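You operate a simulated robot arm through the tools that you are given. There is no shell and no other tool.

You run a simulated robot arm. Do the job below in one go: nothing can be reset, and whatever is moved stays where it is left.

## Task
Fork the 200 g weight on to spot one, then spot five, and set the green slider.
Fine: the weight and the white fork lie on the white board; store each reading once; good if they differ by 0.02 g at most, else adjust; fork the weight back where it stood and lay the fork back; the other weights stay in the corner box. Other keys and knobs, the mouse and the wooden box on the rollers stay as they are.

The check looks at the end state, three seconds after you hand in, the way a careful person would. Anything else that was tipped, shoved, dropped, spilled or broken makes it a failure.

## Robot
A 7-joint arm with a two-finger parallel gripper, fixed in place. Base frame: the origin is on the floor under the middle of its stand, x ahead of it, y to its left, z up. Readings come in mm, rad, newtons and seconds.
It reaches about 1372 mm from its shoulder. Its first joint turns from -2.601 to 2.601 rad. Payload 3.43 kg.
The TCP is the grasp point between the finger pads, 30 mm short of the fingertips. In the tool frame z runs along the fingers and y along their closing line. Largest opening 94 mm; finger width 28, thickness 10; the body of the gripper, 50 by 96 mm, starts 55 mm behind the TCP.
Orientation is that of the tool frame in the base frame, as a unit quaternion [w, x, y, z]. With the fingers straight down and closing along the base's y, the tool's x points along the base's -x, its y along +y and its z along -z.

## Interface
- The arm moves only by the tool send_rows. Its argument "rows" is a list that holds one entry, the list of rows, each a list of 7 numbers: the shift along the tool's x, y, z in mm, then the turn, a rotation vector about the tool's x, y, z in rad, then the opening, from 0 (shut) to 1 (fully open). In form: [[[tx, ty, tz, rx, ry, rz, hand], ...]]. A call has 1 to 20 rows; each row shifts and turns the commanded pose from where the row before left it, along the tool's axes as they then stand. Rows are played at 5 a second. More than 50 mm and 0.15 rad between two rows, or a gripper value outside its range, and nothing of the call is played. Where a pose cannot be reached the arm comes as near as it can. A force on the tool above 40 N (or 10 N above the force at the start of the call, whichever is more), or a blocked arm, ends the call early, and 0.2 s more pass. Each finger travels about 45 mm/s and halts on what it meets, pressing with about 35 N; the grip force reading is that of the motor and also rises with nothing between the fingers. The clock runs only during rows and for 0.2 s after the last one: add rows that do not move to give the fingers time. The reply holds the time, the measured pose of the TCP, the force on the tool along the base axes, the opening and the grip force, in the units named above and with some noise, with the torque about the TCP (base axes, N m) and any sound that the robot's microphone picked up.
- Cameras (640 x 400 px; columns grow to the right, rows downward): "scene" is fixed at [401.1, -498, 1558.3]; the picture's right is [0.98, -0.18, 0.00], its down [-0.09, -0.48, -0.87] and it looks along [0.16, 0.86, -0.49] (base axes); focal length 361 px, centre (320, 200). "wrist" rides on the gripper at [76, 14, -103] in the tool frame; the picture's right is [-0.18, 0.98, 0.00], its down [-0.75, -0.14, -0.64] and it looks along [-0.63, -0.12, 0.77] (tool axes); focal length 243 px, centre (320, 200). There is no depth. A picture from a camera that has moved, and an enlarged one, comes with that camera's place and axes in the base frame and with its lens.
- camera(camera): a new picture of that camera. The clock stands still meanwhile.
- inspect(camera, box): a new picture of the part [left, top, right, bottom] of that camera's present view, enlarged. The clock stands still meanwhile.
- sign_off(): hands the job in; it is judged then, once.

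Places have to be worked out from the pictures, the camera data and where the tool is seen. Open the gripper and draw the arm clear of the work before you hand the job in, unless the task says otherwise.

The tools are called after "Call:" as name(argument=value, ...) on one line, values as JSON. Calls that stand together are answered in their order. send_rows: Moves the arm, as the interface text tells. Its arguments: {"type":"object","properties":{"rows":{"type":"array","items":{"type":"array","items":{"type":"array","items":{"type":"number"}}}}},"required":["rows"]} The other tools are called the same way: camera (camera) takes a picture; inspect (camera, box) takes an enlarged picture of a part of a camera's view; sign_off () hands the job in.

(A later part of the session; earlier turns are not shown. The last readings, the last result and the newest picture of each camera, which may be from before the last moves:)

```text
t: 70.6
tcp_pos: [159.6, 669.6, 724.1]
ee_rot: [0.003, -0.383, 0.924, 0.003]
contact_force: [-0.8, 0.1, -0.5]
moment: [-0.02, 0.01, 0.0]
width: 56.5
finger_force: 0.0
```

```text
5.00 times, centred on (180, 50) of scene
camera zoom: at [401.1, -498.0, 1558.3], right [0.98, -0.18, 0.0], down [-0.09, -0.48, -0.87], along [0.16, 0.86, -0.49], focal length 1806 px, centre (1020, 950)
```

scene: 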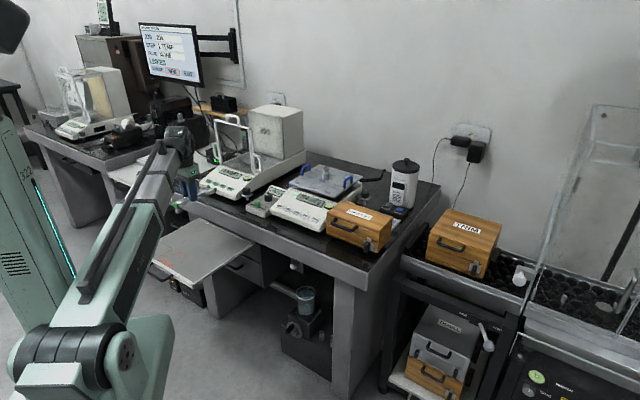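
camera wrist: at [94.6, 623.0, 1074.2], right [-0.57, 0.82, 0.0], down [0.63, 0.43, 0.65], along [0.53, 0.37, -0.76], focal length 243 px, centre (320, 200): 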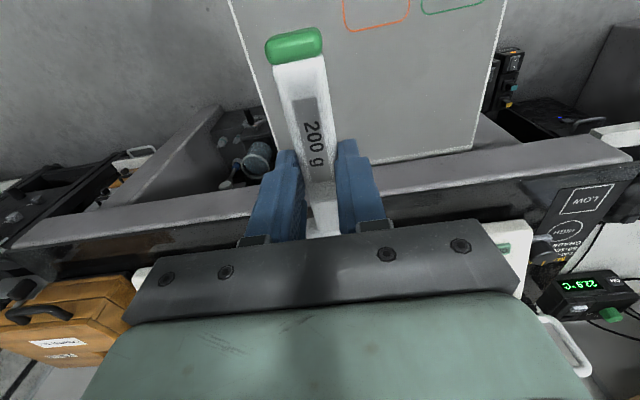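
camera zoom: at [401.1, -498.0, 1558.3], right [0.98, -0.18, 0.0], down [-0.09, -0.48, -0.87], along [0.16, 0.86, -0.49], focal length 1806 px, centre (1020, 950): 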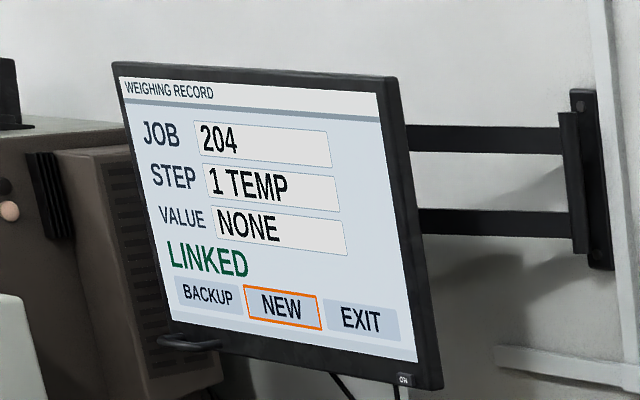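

The fork lies where it was, and the record screen is still at STEP 1 with no value. I raise the hand clear, shut the fingers, and travel to a point in front of and above the STORE key.

Call:
send_rows(rows=[[[0, 0, -10, 0, 0, 0, 0.6], [0, 0, -20, 0, 0, 0, 0.6], [0, 0, -30, 0, 0, 0, 0.6], [0, 0, -30, 0, 0, 0, 0.6], [0, 0, -30, 0, 0, 0, 0.6], [0, 0, -30, 0, 0, 0, 0.3], [0, 0, -30, 0, 0, 0, 0], [0, 0, -30, 0, 0, 0, 0], [0, 0, -30, 0, 0, 0, 0], [-18.6, -31.8, 0, 0, 0, 0, 0], [-18.6, -31.8, 0, 0, 0, 0, 0], [-18.6, -31.8, 0, 0, 0, 0, 0], [-18.6, -31.8, 0, 0, 0, 0, 0], [-18.6, -31.8, 0, 0, 0, 0, 0], [-18.6, -31.8, 0, 0, 0, 0, 0], [-18.6, -31.8, 0, 0, 0, 0, 0], [-18.6, -31.8, 0, 0, 0, 0, 0], [-18.6, -31.8, 0, 0, 0, 0, 0], [-18.6, -31.8, 0, 0, 0, 0, 0], [-19, -31.5, 0, 0, 0, 0, 0]]])

Call:
camera(camera="wrist")

Call:
inspect(camera="scene", box=[250, 130, 350, 230])

```text
t: 74.8
tcp_pos: [551.8, 566.6, 965.2]
ee_rot: [0.003, -0.384, 0.923, 0.003]
contact_force: [-0.5, 0.5, 1.0]
moment: [0.03, -0.02, -0.02]
width: 0.1
finger_force: 33.1
```

```text
taken
camera wrist: at [487.2, 521.5, 1067.8], right [-0.57, 0.82, 0.0], down [0.63, 0.43, 0.65], along [0.53, 0.37, -0.76], focal length 243 px, centre (320, 200)
```

wrist: 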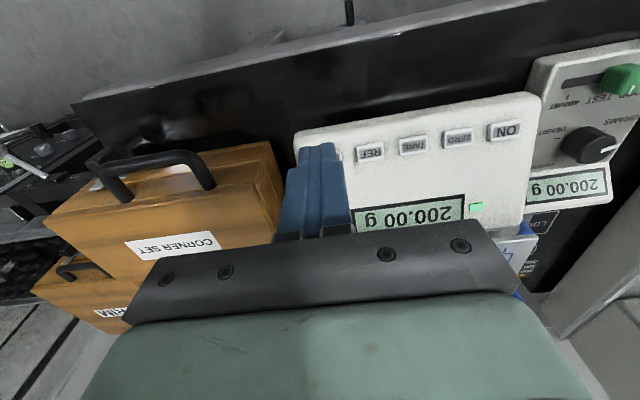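

```text
4.00 times, centred on (300, 180) of scene
camera zoom: at [401.1, -498.0, 1558.3], right [0.98, -0.18, 0.0], down [-0.09, -0.48, -0.87], along [0.16, 0.86, -0.49], focal length 1444 px, centre (400, 280)
```

zoom: 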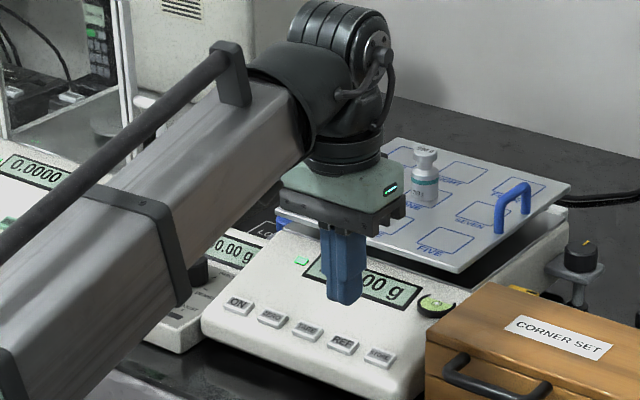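

The display still shows 200.00 g. I enlarge the key row and the slider box from here to fix the key positions.

Call:
inspect(camera="wrist", box=[290, 90, 540, 240])

Call:
inspect(camera="wrist", box=[510, 40, 640, 210])

Call:
inspect(camera="scene", box=[290, 190, 350, 235])

```text
2.56 times, centred on (415, 165) of wrist
camera zoom: at [487.2, 521.5, 1067.8], right [-0.57, 0.82, 0.0], down [0.63, 0.43, 0.65], along [0.53, 0.37, -0.76], focal length 621 px, centre (77, 290)
```

zoom: 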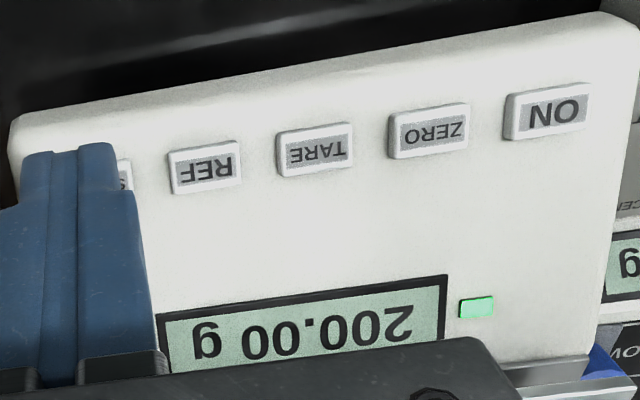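

```text
2.35 times, centred on (575, 125) of wrist
camera zoom: at [487.2, 521.5, 1067.8], right [-0.57, 0.82, 0.0], down [0.63, 0.43, 0.65], along [0.53, 0.37, -0.76], focal length 571 px, centre (-280, 376)
```

zoom: 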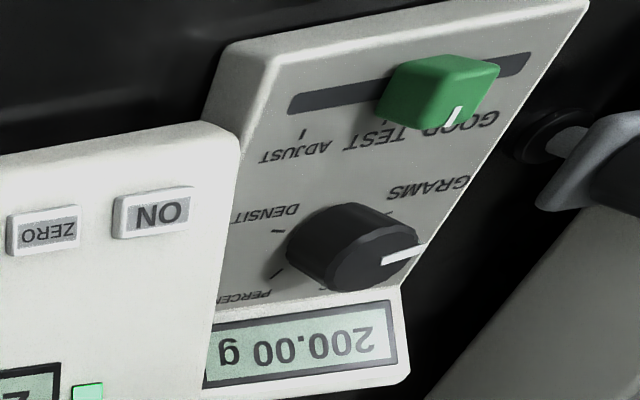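

```text
8.89 times, centred on (320, 212) of scene
camera zoom: at [401.1, -498.0, 1558.3], right [0.98, -0.18, 0.0], down [-0.09, -0.48, -0.87], along [0.16, 0.86, -0.49], focal length 3210 px, centre (320, 89)
```

zoom: 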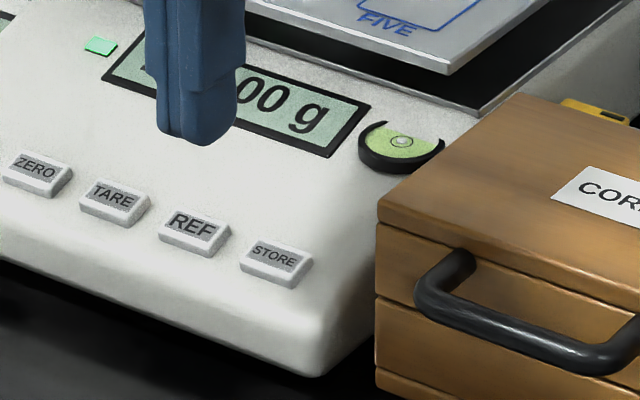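

STORE lies at about u = −10.8, v = 842.4, z ≈ 850 (extrapolated from the 42.1 mm key pitch). I tilt the hand 0.28 rad to face the sloped panel and move to about 25 mm off the key.

Call:
send_rows(rows=[[[0, 0, 0, 0, -0.14, 0, 0], [0, 0, 0, 0, -0.14, 0, 0], [-6, 0.1, 23, 0, 0, 0, 0], [-6, 0.1, 23, 0, 0, 0, 0], [-5.8, 0.1, 24, 0, 0, 0, 0], [0, 0, 0, 0, 0, 0, 0], [0, 0, 0, 0, 0, 0, 0]]])

Call:
inspect(camera="scene", box=[290, 180, 350, 235])

Call:
camera(camera="wrist")

```text
t: 76.4
tcp_pos: [575.4, 593.0, 902.4]
ee_rot: [0.132, -0.378, 0.915, 0.057]
contact_force: [0.3, 0.4, -1.1]
moment: [-0.02, -0.01, -0.01]
width: 0.2
finger_force: 33.3
```

```text
7.27 times, centred on (320, 208) of scene
camera zoom: at [401.1, -498.0, 1558.3], right [0.98, -0.18, 0.0], down [-0.09, -0.48, -0.87], along [0.16, 0.86, -0.49], focal length 2626 px, centre (320, 146)
```

zoom: 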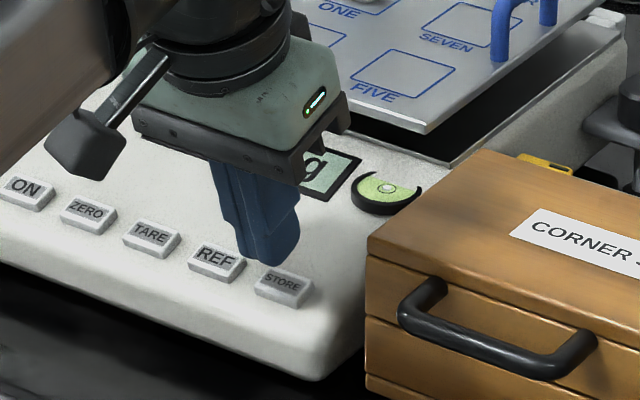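

```text
taken
camera wrist: at [494.0, 530.3, 980.1], right [-0.57, 0.82, 0.05], down [0.48, 0.28, 0.83], along [0.66, 0.5, -0.56], focal length 243 px, centre (320, 200)
```

wrist: 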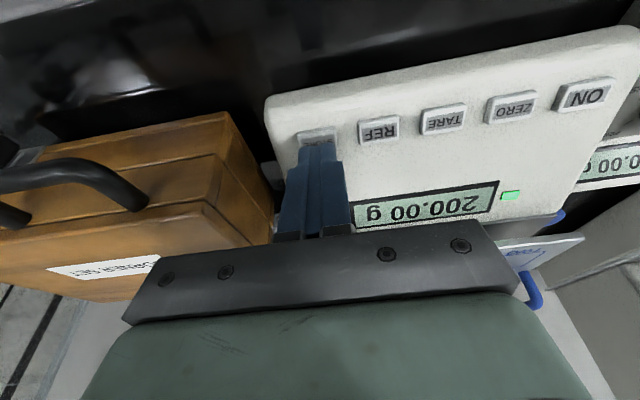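

The tip is lined up with STORE along the tool axis. I advance 17 mm along it and look again.

Call:
send_rows(rows=[[[0, -0.6, 6, 0, 0, 0, 0], [0, -0.6, 6, 0, 0, 0, 0], [0, 0, 5, 0, 0, 0, 0], [0, 0, 0, 0, 0, 0, 0], [0, 0, 0, 0, 0, 0, 0]]])

Call:
inspect(camera="scene", box=[295, 195, 335, 225])

Call:
inspect(camera="wrist", box=[270, 90, 420, 210])

```text
t: 77.6
tcp_pos: [580.1, 595.2, 887.0]
ee_rot: [0.131, -0.379, 0.914, 0.056]
contact_force: [-0.2, -0.9, -0.2]
moment: [0.04, 0.01, -0.02]
width: 0.1
finger_force: 33.2
```

```text
13.33 times, centred on (315, 210) of scene
camera zoom: at [401.1, -498.0, 1558.3], right [0.98, -0.18, 0.0], down [-0.09, -0.48, -0.87], along [0.16, 0.86, -0.49], focal length 4815 px, centre (387, 67)
```

zoom: 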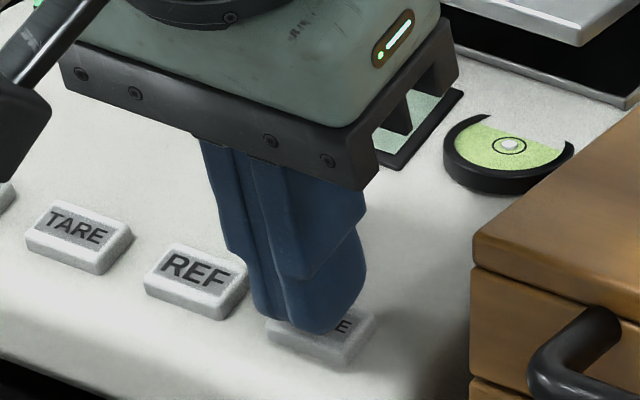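

```text
3.33 times, centred on (345, 150) of wrist
camera zoom: at [498.6, 532.5, 963.9], right [-0.57, 0.82, 0.05], down [0.48, 0.28, 0.83], along [0.66, 0.5, -0.56], focal length 809 px, centre (237, 367)
```

zoom: 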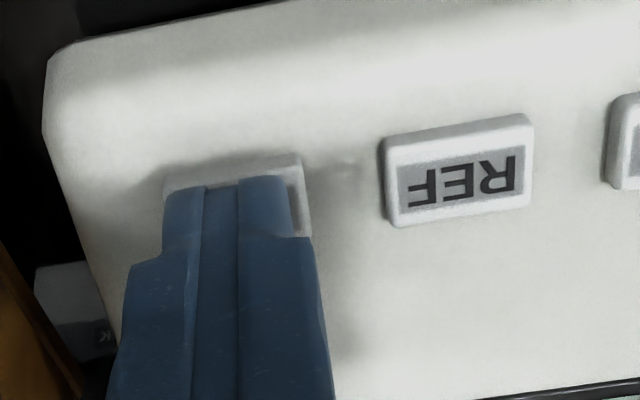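

The closed fingertips sit just above STORE only. I advance 5 mm in small steps and read force and sound.

Call:
send_rows(rows=[[[0, 0, 2, 0, 0, 0, 0], [0, 0, 2, 0, 0, 0, 0], [0, 0, 1, 0, 0, 0, 0], [0, 0, 0, 0, 0, 0, 0]]])

Call:
inspect(camera="scene", box=[295, 195, 335, 225])

```text
t: 78.6
tcp_pos: [581.7, 597.5, 882.6]
ee_rot: [0.131, -0.379, 0.914, 0.056]
contact_force: [-0.6, 0.3, -0.3]
moment: [-0.01, 0.02, -0.02]
width: 0.0
finger_force: 32.9
```

```text
13.33 times, centred on (315, 210) of scene
camera zoom: at [401.1, -498.0, 1558.3], right [0.98, -0.18, 0.0], down [-0.09, -0.48, -0.87], along [0.16, 0.86, -0.49], focal length 4815 px, centre (387, 67)
```

zoom: 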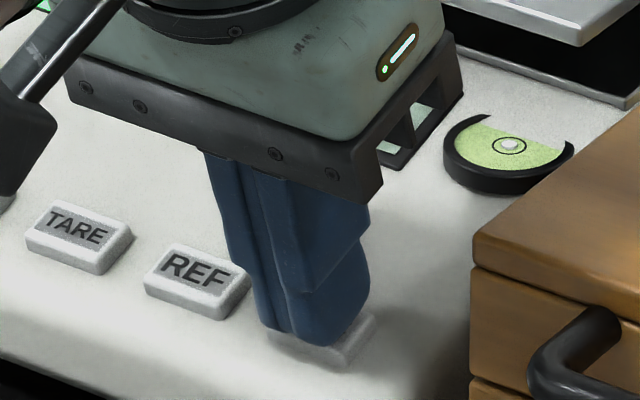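

Not in contact yet. I go on in half-millimetre-scale steps, watching for force and a key sound.

Call:
send_rows(rows=[[[0, 0, 1, 0, 0, 0, 0], [0, 0, 0.7, 0, 0, 0, 0], [0, 0, 0.5, 0, 0, 0, 0], [0, 0, 0, 0, 0, 0, 0]]])

```text
t: 79.6
tcp_pos: [582.5, 596.0, 878.8]
ee_rot: [0.131, -0.378, 0.915, 0.056]
contact_force: [0.0, 0.1, 2.4]
moment: [-0.01, -0.02, -0.02]
width: 0.1
finger_force: 32.5
heard: click
```

A click was heard with about 2.4 N — the key was pressed. I retract along the tool axis right away and check the record screen and display.

Call:
send_rows(rows=[[[0, 0, -3, 0, 0, 0, 0], [0, 0, -6, 0, 0, 0, 0], [0, 0, -10, 0, 0, 0, 0], [0, 0, -15, 0, 0, 0, 0], [0, 0, -20, 0, 0, 0, 0], [0, 0, 0, 0, 0, 0, 0], [0, 0, 0, 0, 0, 0, 0]]])

Call:
inspect(camera="scene", box=[130, 10, 230, 90])

Call:
inspect(camera="scene", box=[250, 140, 360, 235])

Call:
inspect(camera="wrist", box=[240, 0, 640, 240])

```text
t: 81.2
tcp_pos: [571.4, 586.0, 931.3]
ee_rot: [0.13, -0.38, 0.914, 0.056]
contact_force: [-0.8, -0.2, -0.4]
moment: [-0.01, -0.02, -0.01]
width: 0.0
finger_force: 33.0
```

```text
5.00 times, centred on (180, 50) of scene
camera zoom: at [401.1, -498.0, 1558.3], right [0.98, -0.18, 0.0], down [-0.09, -0.48, -0.87], along [0.16, 0.86, -0.49], focal length 1806 px, centre (1020, 950)
```

zoom: 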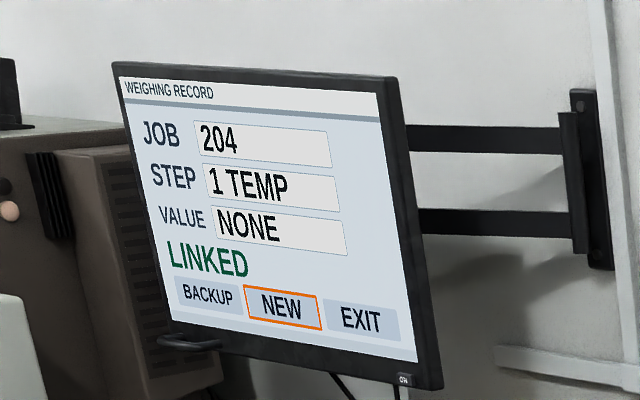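

```text
4.21 times, centred on (305, 188) of scene
camera zoom: at [401.1, -498.0, 1558.3], right [0.98, -0.18, 0.0], down [-0.09, -0.48, -0.87], along [0.16, 0.86, -0.49], focal length 1521 px, centre (383, 253)
```

zoom: 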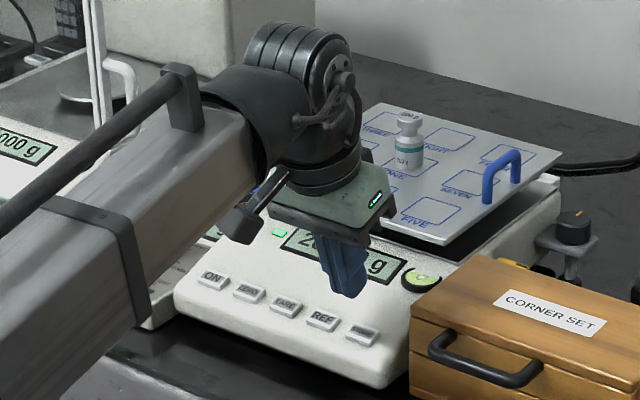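

```text
1.60 times, centred on (440, 120) of wrist
camera zoom: at [489.0, 522.8, 1009.3], right [-0.57, 0.82, 0.05], down [0.48, 0.28, 0.83], along [0.66, 0.5, -0.56], focal length 388 px, centre (128, 328)
```

zoom: 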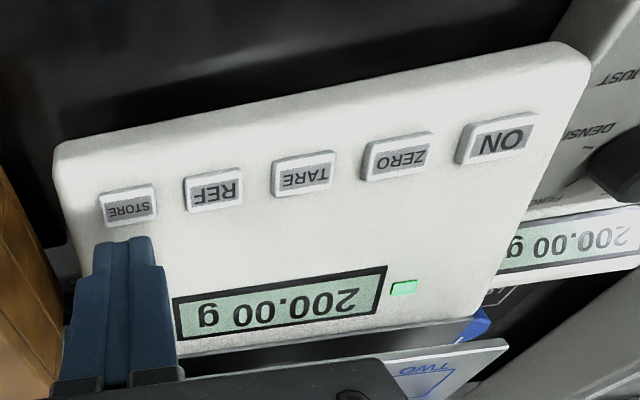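

The record screen did not change and the display still reads 200.00 g. I look closely at the main display, the side display and any other indicator that might confirm the stored value.

Call:
inspect(camera="wrist", box=[540, 80, 640, 180])

Call:
inspect(camera="scene", box=[180, 90, 290, 170])

Call:
inspect(camera="scene", box=[340, 140, 440, 240])

Call:
camera(camera="scene")

```text
4.00 times, centred on (590, 130) of wrist
camera zoom: at [489.0, 522.8, 1009.3], right [-0.57, 0.82, 0.05], down [0.48, 0.28, 0.83], along [0.66, 0.5, -0.56], focal length 970 px, centre (-760, 480)
```

zoom: 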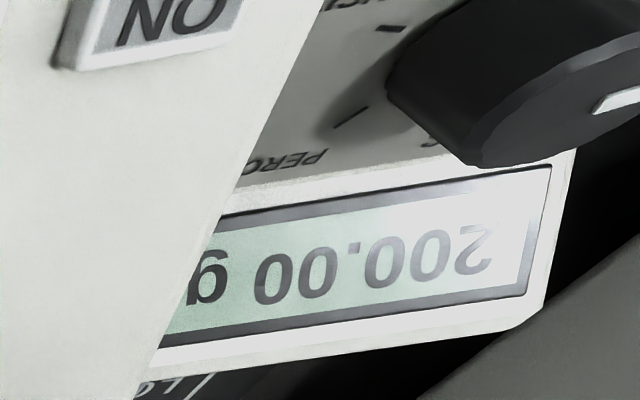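

```text
5.00 times, centred on (235, 130) of scene
camera zoom: at [401.1, -498.0, 1558.3], right [0.98, -0.18, 0.0], down [-0.09, -0.48, -0.87], along [0.16, 0.86, -0.49], focal length 1806 px, centre (745, 550)
```

zoom: 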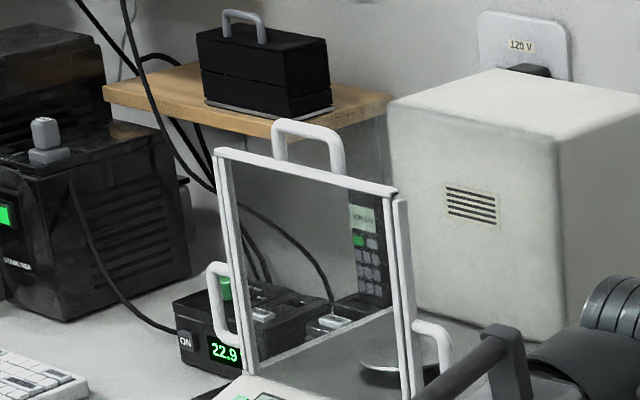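

```text
4.00 times, centred on (390, 190) of scene
camera zoom: at [401.1, -498.0, 1558.3], right [0.98, -0.18, 0.0], down [-0.09, -0.48, -0.87], along [0.16, 0.86, -0.49], focal length 1444 px, centre (40, 240)
```

zoom: 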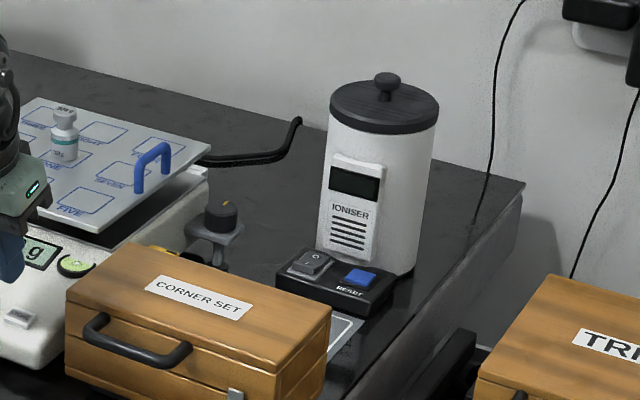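

```text
taken
```

scene: 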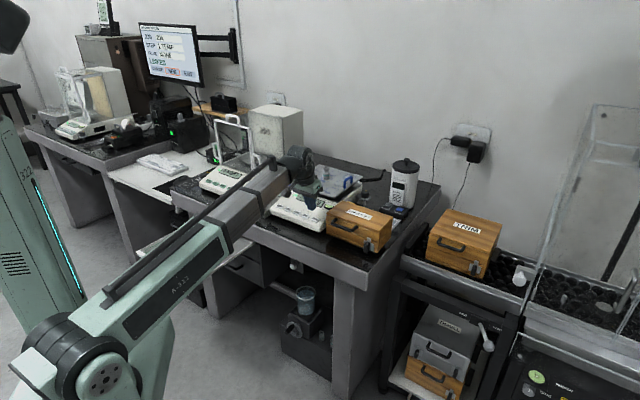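

No other indicator reacts; the click is the key's own feedback, so I take the first value as stored and will look at the display directly during the second press. Now I straighten the hand and return to above the fork.

Call:
send_rows(rows=[[[8.6, 0, -20.1, 0, 0, 0, 0], [8.6, 0, -20.1, 0, 0, 0, 0], [0, 0, 0, 0, 0.14, 0, 0], [0, 0, 0, 0, 0.14, 0, 0], [18.6, 31.8, 0, 0, 0, 0, 0], [18.6, 31.8, 0, 0, 0, 0, 0], [18.6, 31.8, 0, 0, 0, 0, 0], [18.6, 31.8, 0, 0, 0, 0, 0.2], [18.6, 31.8, 0, 0, 0, 0, 0.4], [18.6, 31.8, 0, 0, 0, 0, 0.6], [18.6, 31.8, 0, 0, 0, 0, 0.6], [18.6, 31.8, 0, 0, 0, 0, 0.6], [18.6, 31.8, 0, 0, 0, 0, 0.6], [18.6, 31.8, 0, 0, 0, 0, 0.6], [19, 31.5, 0, 0, 0, 0, 0.6], [0, 0, 0, 0, 0, 0, 0.6], [0, 0, 0, 0, 0, 0, 0.6]]])

Call:
camera(camera="wrist")

```text
t: 84.8
tcp_pos: [158.9, 665.8, 966.2]
ee_rot: [0.003, -0.383, 0.924, 0.003]
contact_force: [0.2, 0.3, -0.3]
moment: [0.02, 0.0, 0.02]
width: 56.5
finger_force: 0.0
```

```text
taken
camera wrist: at [95.4, 622.4, 1068.4], right [-0.57, 0.82, 0.0], down [0.63, 0.43, 0.65], along [0.53, 0.37, -0.76], focal length 243 px, centre (320, 200)
```

wrist: 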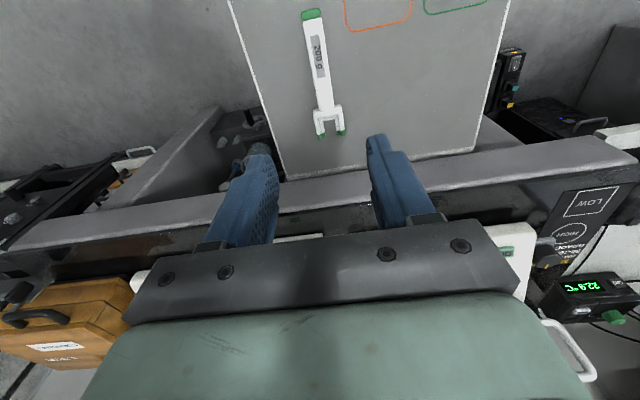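

The fork lies undisturbed. I lower around its handle with a 1.4 mm sideways correction.

Call:
send_rows(rows=[[[0, 1.4, 10, 0, 0, 0, 0.6], [0, 0, 25, 0, 0, 0, 0.6], [0, 0, 30, 0, 0, 0, 0.6], [0, 0, 30, 0, 0, 0, 0.6], [0, 0, 30, 0, 0, 0, 0.6], [0, 0, 30, 0, 0, 0, 0.6], [0, 0, 30, 0, 0, 0, 0.6], [0, 0, 25, 0, 0, 0, 0.6], [0, 0, 15, 0, 0, 0, 0.6], [0, 0, 10, 0, 0, 0, 0.6], [0, 0, 4, 0, 0, 0, 0.6], [0, 0, 0, 0, 0, 0, 0.6], [0, 0, 0, 0, 0, 0, 0.6]]])

Call:
inspect(camera="wrist", box=[220, 0, 420, 250])

Call:
inspect(camera="scene", box=[170, 210, 240, 270])

```text
t: 87.6
tcp_pos: [158.0, 669.7, 725.1]
ee_rot: [0.003, -0.383, 0.924, 0.003]
contact_force: [0.3, -0.2, 0.1]
moment: [-0.01, 0.01, -0.01]
width: 56.5
finger_force: 0.0
```

```text
1.60 times, centred on (320, 125) of wrist
camera zoom: at [95.5, 625.4, 828.1], right [-0.57, 0.82, 0.0], down [0.63, 0.43, 0.65], along [0.53, 0.37, -0.76], focal length 388 px, centre (320, 320)
```

zoom: 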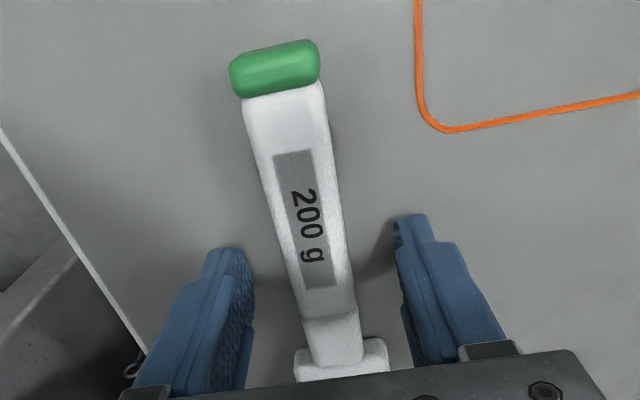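

```text
6.67 times, centred on (205, 240) of scene
camera zoom: at [401.1, -498.0, 1558.3], right [0.98, -0.18, 0.0], down [-0.09, -0.48, -0.87], along [0.16, 0.86, -0.49], focal length 2408 px, centre (1087, -67)
```

zoom: 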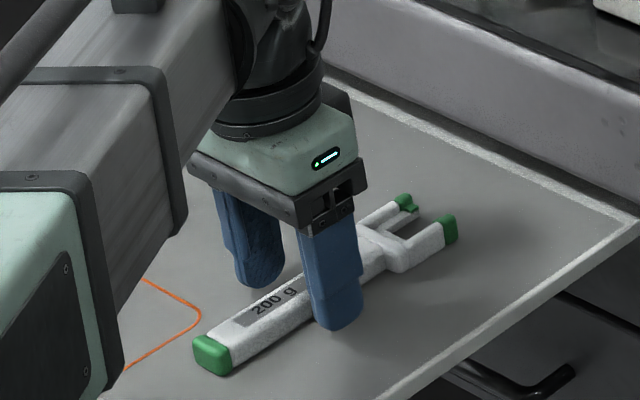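

Well placed. I lower the last 1.3 mm and close on the handle.

Call:
send_rows(rows=[[[0, 0, 1.3, 0, 0, 0, 0.6], [0, 0, 0, 0, 0, 0, 0.45], [0, 0, 0, 0, 0, 0, 0.35], [0, 0, 0, 0, 0, 0, 0.3], [0, 0, 0, 0, 0, 0, 0.26], [0, 0, 0, 0, 0, 0, 0.22], [0, 0, 0, 0, 0, 0, 0.18], [0, 0, 0, 0, 0, 0, 0.1], [0, 0, 0, 0, 0, 0, 0], [0, 0, 0, 0, 0, 0, 0], [0, 0, 0, 0, 0, 0, 0]]])

Call:
inspect(camera="scene", box=[170, 210, 240, 270])

```text
t: 90.0
tcp_pos: [158.1, 670.5, 724.5]
ee_rot: [0.003, -0.382, 0.924, 0.002]
contact_force: [0.1, 0.0, -0.4]
moment: [0.01, -0.03, 0.0]
width: 22.9
finger_force: 34.8
```

```text
6.67 times, centred on (205, 240) of scene
camera zoom: at [401.1, -498.0, 1558.3], right [0.98, -0.18, 0.0], down [-0.09, -0.48, -0.87], along [0.16, 0.86, -0.49], focal length 2408 px, centre (1087, -67)
```

zoom: 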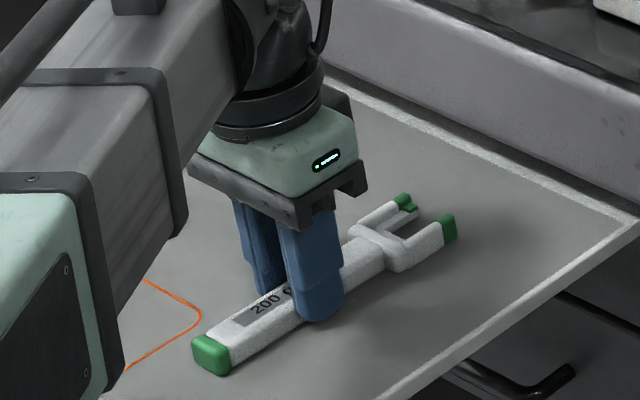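

Gripped again. I lift and travel back along the same path to in front of spot ONE, the tines still well short of the weight.

Call:
send_rows(rows=[[[0, 0, -5, 0, 0, 0, 0], [0, 0, -15, 0, 0, 0, 0], [0, 0, -30, 0, 0, 0, 0], [0, 0, -35, 0, 0, 0, 0], [0, 0, -35, 0, 0, 0, 0], [0, 0, -35, 0, 0, 0, 0], [0, 0, -35, 0, 0, 0, 0], [0, 0, -35, 0, 0, 0, 0], [0, 0, -25, 0, 0, 0, 0], [-30, -26.58, 0, 0, 0, 0, 0], [-30, -26.58, 0, 0, 0, 0, 0], [-30, -26.58, 0, 0, 0, 0, 0], [-30, -26.58, 0, 0, 0, 0, 0], [-30, -26.58, 0, 0, 0, 0, 0], [-30, -26.58, 0, 0, 0, 0, 0], [-30, -26.58, 0, 0, 0, 0, 0], [-30, -26.58, 0, 0, 0, 0, 0], [-30, -26.58, 0, 0, 0, 0, 0], [-30.3, -26.58, 0, 0, 0, 0, 0], [0, 0, 0, 0, 0, 0, 0]]])

Call:
camera(camera="scene")

Call:
inspect(camera="scene", box=[270, 140, 370, 210])

```text
t: 94.2
tcp_pos: [560.3, 692.3, 975.5]
ee_rot: [0.002, -0.383, 0.924, 0.003]
contact_force: [-0.2, 0.4, -0.2]
moment: [-0.01, 0.0, 0.0]
width: 23.1
finger_force: 35.2
```

```text
taken
```

scene: 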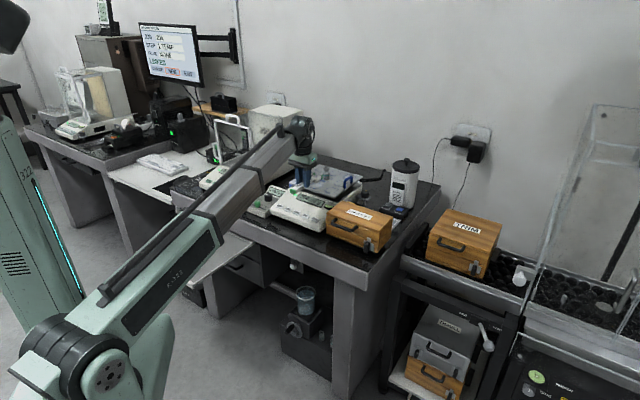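

```text
5.71 times, centred on (320, 175) of scene
camera zoom: at [401.1, -498.0, 1558.3], right [0.98, -0.18, 0.0], down [-0.09, -0.48, -0.87], along [0.16, 0.86, -0.49], focal length 2064 px, centre (320, 343)
```

zoom: 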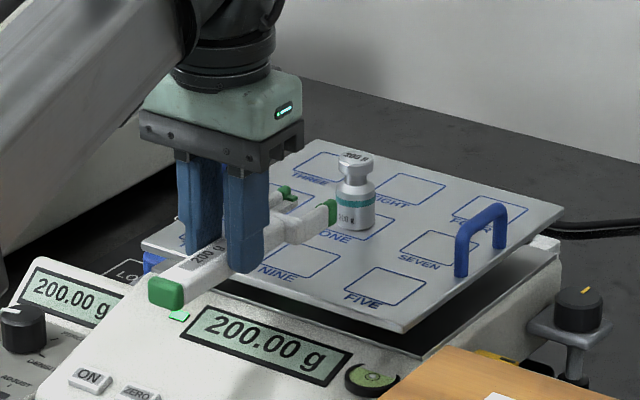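

Measured u is −93.3, v 885.7. I advance 44 mm and lower 2.5 mm so the tips are just short of the knob, then compare the tine heights with the earlier withdrawal picture.

Call:
send_rows(rows=[[[-10, 0, 0.08, 0, 0, 0, 0], [-12, 0, 1, 0, 0, 0, 0], [-12, 0, 1.1, 0, 0, 0, 0], [-10, 0, 0.8, 0, 0, 0, 0], [0, 0, 0, 0, 0, 0, 0], [0, 0, 0, 0, 0, 0, 0]]])

Call:
inspect(camera="scene", box=[310, 162, 350, 187])

Call:
send_rows(rows=[[[0, 0, 0, 0, 0, 0, 0]]])

Call:
send_rows(rows=[[[0, 0, 0, 0, 0, 0, 0]]])

```text
t: 95.6
tcp_pos: [590.1, 724.4, 972.9]
ee_rot: [0.003, -0.382, 0.924, 0.003]
contact_force: [-0.4, 0.2, -1.7]
moment: [-0.03, 0.03, 0.01]
width: 23.2
finger_force: 34.9
```

```text
16.00 times, centred on (330, 174) of scene
camera zoom: at [401.1, -498.0, 1558.3], right [0.98, -0.18, 0.0], down [-0.09, -0.48, -0.87], along [0.16, 0.86, -0.49], focal length 5778 px, centre (160, 608)
```

zoom: 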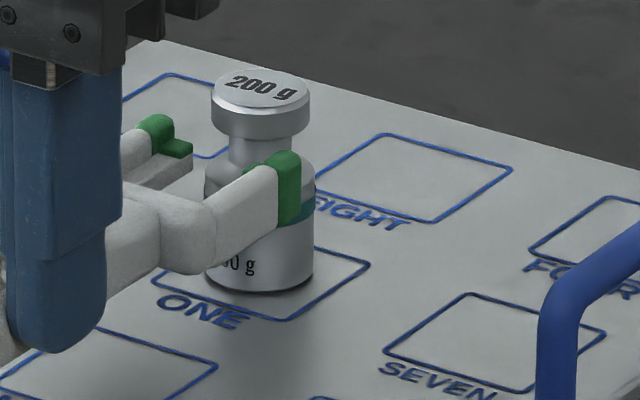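

```text
t: 96.0
tcp_pos: [588.7, 724.4, 974.1]
ee_rot: [0.003, -0.383, 0.924, 0.003]
contact_force: [0.1, 1.1, -1.7]
moment: [0.0, 0.03, 0.0]
width: 23.2
finger_force: 35.1
```

```text
t: 96.4
tcp_pos: [590.4, 724.7, 973.0]
ee_rot: [0.003, -0.383, 0.924, 0.003]
contact_force: [-0.2, -0.2, -0.1]
moment: [-0.01, -0.01, -0.01]
width: 23.0
finger_force: 35.1
```

The sideways position matches (u ≈ −95.3). By comparison with the withdrawal picture the tines are within about half a millimetre of the right height; I lower 0.4 mm and advance 6 mm, using the balance display as a touch indicator.

Call:
send_rows(rows=[[[0, 0, 0.4, 0, 0, 0, 0], [-2, 0, 0.016, 0, 0, 0, 0], [-2, 0, 0.016, 0, 0, 0, 0], [-2, 0, 0.016, 0, 0, 0, 0], [0, 0, 0, 0, 0, 0, 0], [0, 0, 0, 0, 0, 0, 0]]])

Call:
inspect(camera="scene", box=[310, 162, 350, 187])

Call:
inspect(camera="scene", box=[270, 185, 340, 230])

```text
t: 97.8
tcp_pos: [593.2, 729.5, 972.9]
ee_rot: [0.003, -0.383, 0.924, 0.002]
contact_force: [-0.2, 0.1, -0.1]
moment: [0.03, 0.02, 0.0]
width: 23.1
finger_force: 34.8
```

```text
16.00 times, centred on (330, 174) of scene
camera zoom: at [401.1, -498.0, 1558.3], right [0.98, -0.18, 0.0], down [-0.09, -0.48, -0.87], along [0.16, 0.86, -0.49], focal length 5778 px, centre (160, 608)
```

zoom: 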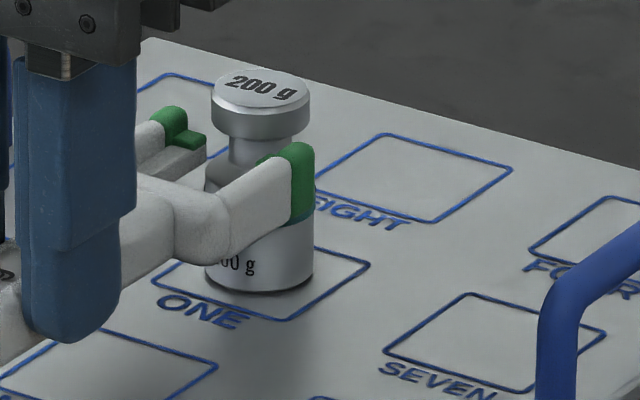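

```text
8.89 times, centred on (305, 208) of scene
camera zoom: at [401.1, -498.0, 1558.3], right [0.98, -0.18, 0.0], down [-0.09, -0.48, -0.87], along [0.16, 0.86, -0.49], focal length 3210 px, centre (453, 133)
```

zoom: 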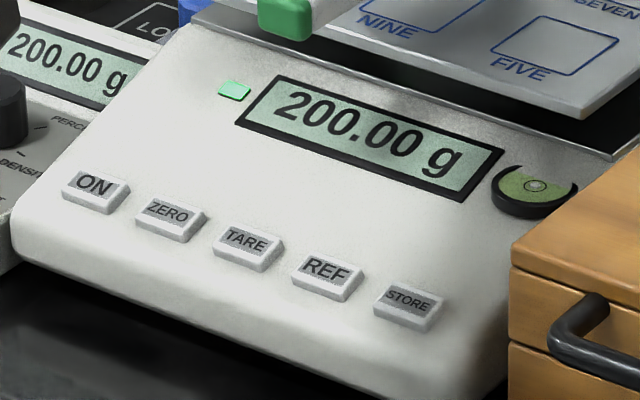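

The tines now match the withdrawal picture within a pixel. I advance 4 mm and check the display for contact.

Call:
send_rows(rows=[[[-2, 0, 0.016, 0, 0, 0, 0], [-2, 0, 0.016, 0, 0, 0, 0], [0, 0, 0, 0, 0, 0, 0], [0, 0, 0, 0, 0, 0, 0]]])

Call:
inspect(camera="scene", box=[310, 162, 350, 187])

Call:
inspect(camera="scene", box=[270, 185, 340, 230])

```text
t: 98.8
tcp_pos: [596.7, 730.7, 973.1]
ee_rot: [0.003, -0.383, 0.924, 0.004]
contact_force: [0.2, -0.1, -0.3]
moment: [-0.03, -0.02, 0.04]
width: 23.2
finger_force: 34.4
```

```text
16.00 times, centred on (330, 174) of scene
camera zoom: at [401.1, -498.0, 1558.3], right [0.98, -0.18, 0.0], down [-0.09, -0.48, -0.87], along [0.16, 0.86, -0.49], focal length 5778 px, centre (160, 608)
```

zoom: 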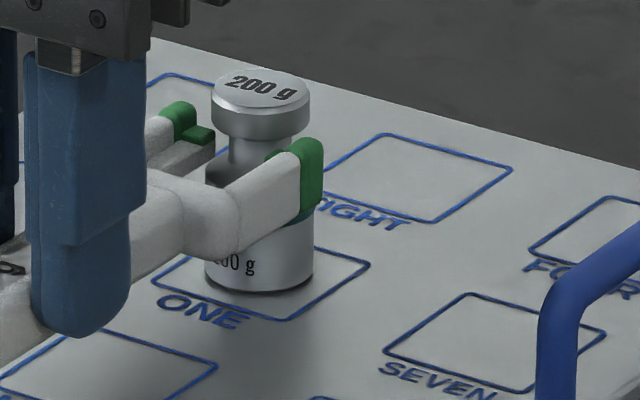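

```text
8.89 times, centred on (305, 208) of scene
camera zoom: at [401.1, -498.0, 1558.3], right [0.98, -0.18, 0.0], down [-0.09, -0.48, -0.87], along [0.16, 0.86, -0.49], focal length 3210 px, centre (453, 133)
```

zoom: 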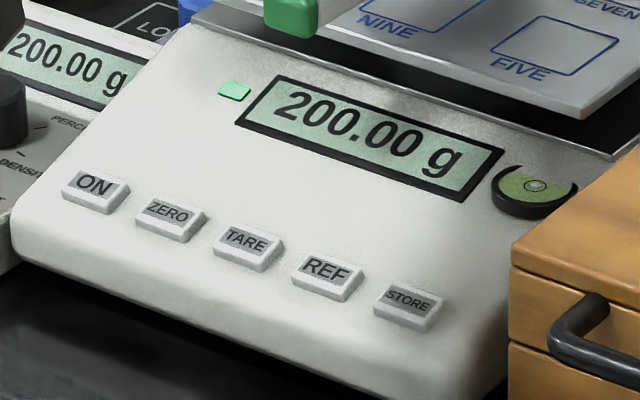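

Reading steady at 200.00. Another 4 mm.

Call:
send_rows(rows=[[[-2, 0, 0.016, 0, 0, 0, 0], [-2, 0, 0.016, 0, 0, 0, 0], [0, 0, 0, 0, 0, 0, 0], [0, 0, 0, 0, 0, 0, 0]]])

Call:
inspect(camera="scene", box=[270, 160, 350, 225])

```text
t: 99.8
tcp_pos: [599.5, 734.0, 972.5]
ee_rot: [0.003, -0.382, 0.924, 0.004]
contact_force: [0.8, -1.0, -0.5]
moment: [-0.04, 0.03, 0.0]
width: 23.1
finger_force: 34.8
```

```text
6.15 times, centred on (310, 192) of scene
camera zoom: at [401.1, -498.0, 1558.3], right [0.98, -0.18, 0.0], down [-0.09, -0.48, -0.87], along [0.16, 0.86, -0.49], focal length 2222 px, centre (382, 246)
```

zoom: 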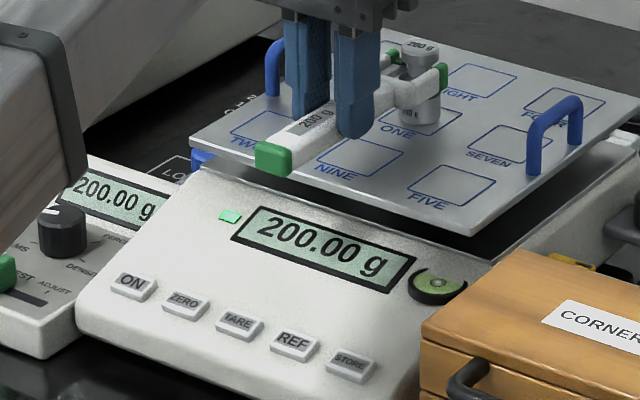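

Still 200.00 g. I advance 6 mm further.

Call:
send_rows(rows=[[[-2, 0, 0.016, 0, 0, 0, 0], [-2, 0, 0.016, 0, 0, 0, 0], [-2, 0, 0.016, 0, 0, 0, 0], [0, 0, 0, 0, 0, 0, 0], [0, 0, 0, 0, 0, 0, 0]]])

Call:
inspect(camera="scene", box=[270, 160, 350, 225])

```text
t: 101.0
tcp_pos: [604.1, 737.9, 971.6]
ee_rot: [0.003, -0.383, 0.924, 0.003]
contact_force: [0.8, 0.6, -0.2]
moment: [-0.01, 0.02, -0.01]
width: 23.2
finger_force: 34.7
```

```text
6.15 times, centred on (310, 192) of scene
camera zoom: at [401.1, -498.0, 1558.3], right [0.98, -0.18, 0.0], down [-0.09, -0.48, -0.87], along [0.16, 0.86, -0.49], focal length 2222 px, centre (382, 246)
```

zoom: 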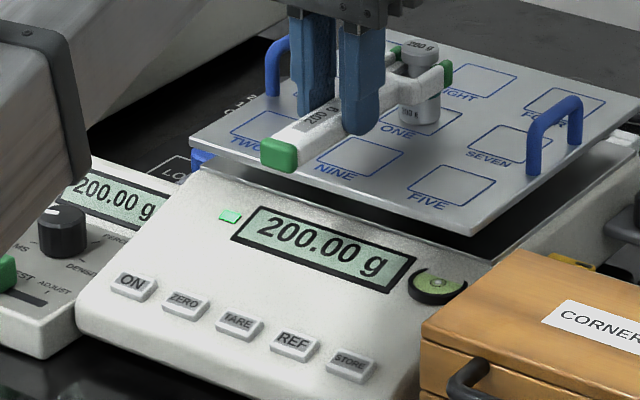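

Untouched. I advance 7 mm more.

Call:
send_rows(rows=[[[-2, 0, 0.016, 0, 0, 0, 0], [-2, 0, 0.016, 0, 0, 0, 0], [-3, 0, 0.023, 0, 0, 0, 0], [0, 0, 0, 0, 0, 0, 0], [0, 0, 0, 0, 0, 0, 0]]])

Call:
inspect(camera="scene", box=[270, 160, 350, 225])

Call:
inspect(camera="scene", box=[310, 162, 350, 187])

```text
t: 102.2
tcp_pos: [609.0, 745.2, 971.8]
ee_rot: [0.003, -0.383, 0.924, 0.004]
contact_force: [-0.5, -0.3, 0.0]
moment: [0.0, 0.0, 0.03]
width: 23.0
finger_force: 35.5
```

```text
6.15 times, centred on (310, 192) of scene
camera zoom: at [401.1, -498.0, 1558.3], right [0.98, -0.18, 0.0], down [-0.09, -0.48, -0.87], along [0.16, 0.86, -0.49], focal length 2222 px, centre (382, 246)
```

zoom: 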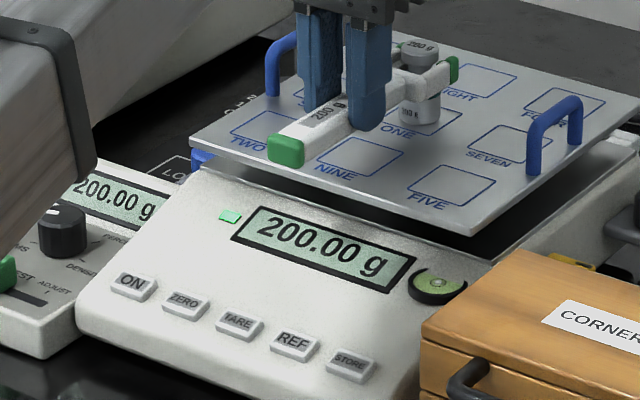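

```text
16.00 times, centred on (330, 174) of scene
camera zoom: at [401.1, -498.0, 1558.3], right [0.98, -0.18, 0.0], down [-0.09, -0.48, -0.87], along [0.16, 0.86, -0.49], focal length 5778 px, centre (160, 608)
```

zoom: 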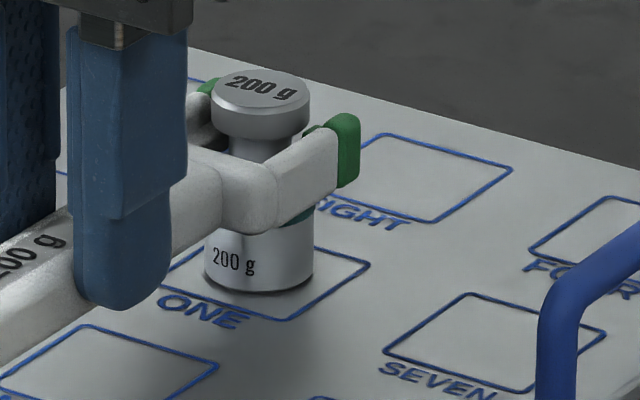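

About 7 mm to the seat. I advance 5.5 mm and check.

Call:
send_rows(rows=[[[-2, 0, 0.016, 0, 0, 0, 0], [-2, 0, 0.016, 0, 0, 0, 0], [-1.5, 0, 0.012, 0, 0, 0, 0], [0, 0, 0, 0, 0, 0, 0], [0, 0, 0, 0, 0, 0, 0]]])

Call:
inspect(camera="scene", box=[270, 160, 350, 225])

Call:
inspect(camera="scene", box=[310, 162, 350, 187])

```text
t: 103.4
tcp_pos: [613.5, 747.6, 973.8]
ee_rot: [0.003, -0.382, 0.924, 0.003]
contact_force: [-0.2, 0.3, 0.0]
moment: [-0.01, 0.0, -0.01]
width: 22.9
finger_force: 34.6
```

```text
6.15 times, centred on (310, 192) of scene
camera zoom: at [401.1, -498.0, 1558.3], right [0.98, -0.18, 0.0], down [-0.09, -0.48, -0.87], along [0.16, 0.86, -0.49], focal length 2222 px, centre (382, 246)
```

zoom: 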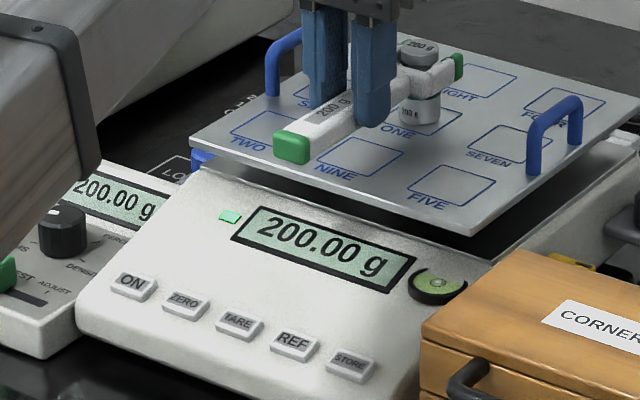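

```text
16.00 times, centred on (330, 174) of scene
camera zoom: at [401.1, -498.0, 1558.3], right [0.98, -0.18, 0.0], down [-0.09, -0.48, -0.87], along [0.16, 0.86, -0.49], focal length 5778 px, centre (160, 608)
```

zoom: 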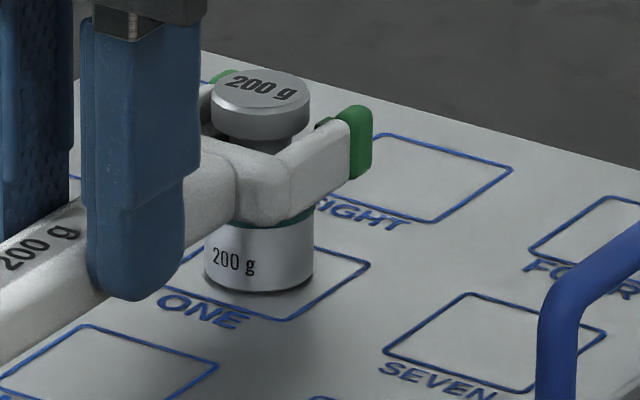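

The tip is about 2 mm short of its seated position at placement. I advance 1.7 mm and begin the lift of 4 mm.

Call:
send_rows(rows=[[[-1, 0, 0.008, 0, 0, 0, 0], [-0.7, 0, 0.006, 0, 0, 0, 0], [0, 0, 0, 0, 0, 0, 0], [0, 0, -1, 0, 0, 0, 0], [0, 0, -1, 0, 0, 0, 0], [0, 0, -1, 0, 0, 0, 0], [0, 0, -1, 0, 0, 0, 0], [0, 0, 0, 0, 0, 0, 0], [0, 0, 0, 0, 0, 0, 0]]])

Call:
inspect(camera="scene", box=[310, 162, 350, 187])

Call:
inspect(camera="scene", box=[270, 160, 350, 225])

```text
t: 105.4
tcp_pos: [613.3, 749.4, 977.4]
ee_rot: [0.003, -0.382, 0.924, 0.003]
contact_force: [-0.8, 0.3, -2.0]
moment: [-0.11, 0.11, 0.02]
width: 23.0
finger_force: 35.3
```

```text
16.00 times, centred on (330, 174) of scene
camera zoom: at [401.1, -498.0, 1558.3], right [0.98, -0.18, 0.0], down [-0.09, -0.48, -0.87], along [0.16, 0.86, -0.49], focal length 5778 px, centre (160, 608)
```

zoom: 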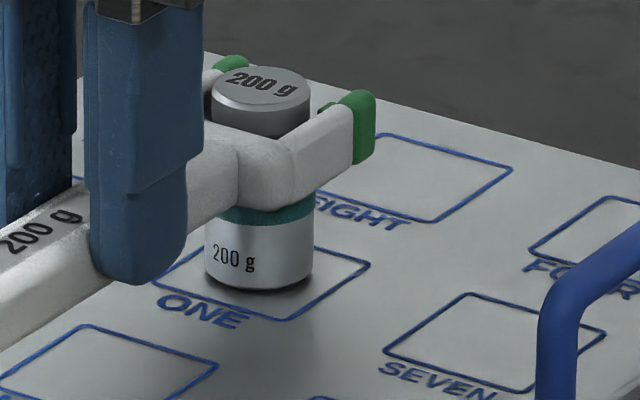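

```text
6.15 times, centred on (310, 192) of scene
camera zoom: at [401.1, -498.0, 1558.3], right [0.98, -0.18, 0.0], down [-0.09, -0.48, -0.87], along [0.16, 0.86, -0.49], focal length 2222 px, centre (382, 246)
```

zoom: 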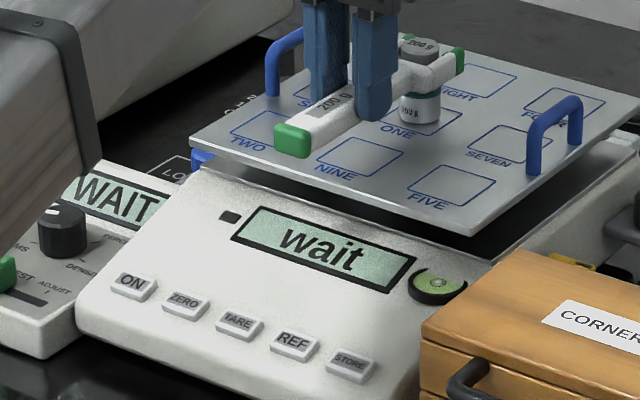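

The load is on the fork and the weight hangs straight. I raise it 12 mm and shift diagonally 70/70 mm over spot FIVE.

Call:
send_rows(rows=[[[0, 0, -2, 0, 0, 0, 0], [0, 0, -4, 0, 0, 0, 0], [0, 0, -4, 0, 0, 0, 0], [0, 0, -2, 0, 0, 0, 0], [3, -3, -0.03, 0, 0, 0, 0], [7, -7, -0.08, 0, 0, 0, 0], [11, -11, -0.12, 0, 0, 0, 0], [14, -14, -0.15, 0, 0, 0, 0], [14, -14, -0.15, 0, 0, 0, 0], [11, -11, -0.12, 0, 0, 0, 0], [7, -7, -0.08, 0, 0, 0, 0], [3, -3, -0.04, 0, 0, 0, 0], [0, 0, 0, 0, 0, 0, 0], [0, 0, 0, 0, 0, 0, 0]]])

Call:
inspect(camera="scene", box=[312, 170, 352, 195])

Call:
inspect(camera="scene", box=[270, 160, 370, 225])

```text
t: 108.4
tcp_pos: [613.5, 648.3, 989.1]
ee_rot: [0.003, -0.383, 0.924, 0.003]
contact_force: [0.6, -0.5, -2.8]
moment: [-0.12, 0.12, -0.02]
width: 23.1
finger_force: 34.7
```

```text
16.00 times, centred on (332, 182) of scene
camera zoom: at [401.1, -498.0, 1558.3], right [0.98, -0.18, 0.0], down [-0.09, -0.48, -0.87], along [0.16, 0.86, -0.49], focal length 5778 px, centre (128, 480)
```

zoom: 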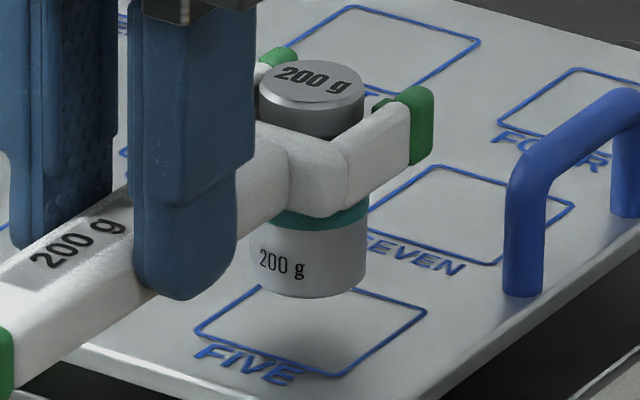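

```text
6.15 times, centred on (320, 192) of scene
camera zoom: at [401.1, -498.0, 1558.3], right [0.98, -0.18, 0.0], down [-0.09, -0.48, -0.87], along [0.16, 0.86, -0.49], focal length 2222 px, centre (320, 246)
```

zoom: 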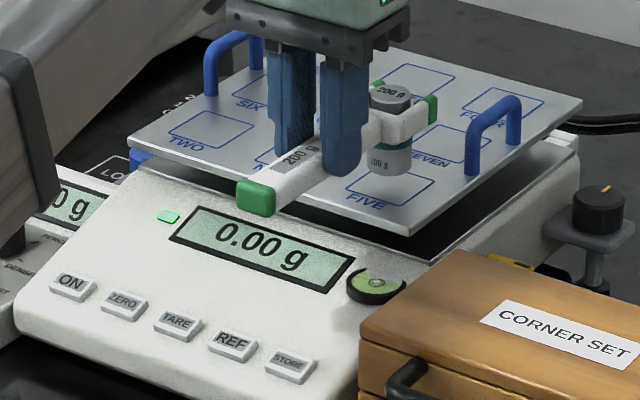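

The balance returned to 0.00 g and the weight is centred over FIVE within about a millimetre. I lower 11.5 mm with a small correction.

Call:
send_rows(rows=[[[-0.5, -0.6, 2, 0, 0, 0, 0], [0, 0, 3, 0, 0, 0, 0], [0, 0, 3, 0, 0, 0, 0], [0, 0, 2, 0, 0, 0, 0], [0, 0, 1.5, 0, 0, 0, 0], [0, 0, 0, 0, 0, 0, 0], [0, 0, 0, 0, 0, 0, 0]]])

Call:
inspect(camera="scene", box=[312, 170, 352, 195])

Call:
inspect(camera="scene", box=[270, 160, 370, 225])

```text
t: 110.0
tcp_pos: [614.8, 648.9, 976.6]
ee_rot: [0.003, -0.382, 0.924, 0.003]
contact_force: [-0.4, -0.1, -2.4]
moment: [-0.13, 0.11, -0.03]
width: 22.9
finger_force: 34.9
```

```text
16.00 times, centred on (332, 182) of scene
camera zoom: at [401.1, -498.0, 1558.3], right [0.98, -0.18, 0.0], down [-0.09, -0.48, -0.87], along [0.16, 0.86, -0.49], focal length 5778 px, centre (128, 480)
```

zoom: 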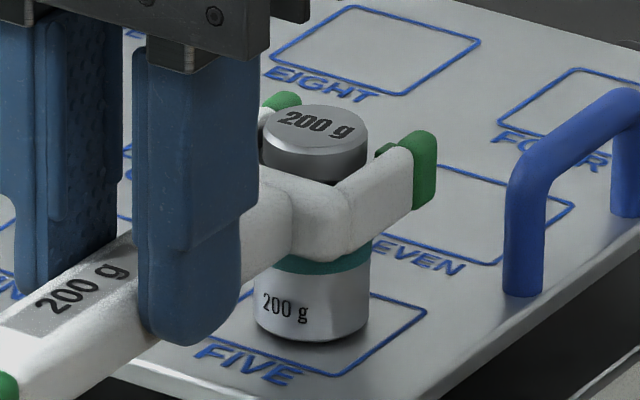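

```text
6.15 times, centred on (320, 192) of scene
camera zoom: at [401.1, -498.0, 1558.3], right [0.98, -0.18, 0.0], down [-0.09, -0.48, -0.87], along [0.16, 0.86, -0.49], focal length 2222 px, centre (320, 246)
```

zoom: 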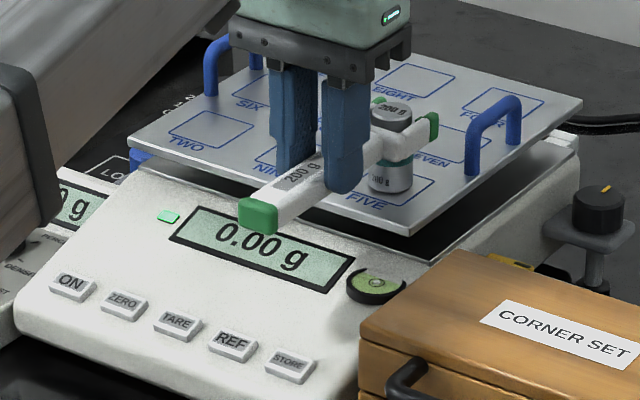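

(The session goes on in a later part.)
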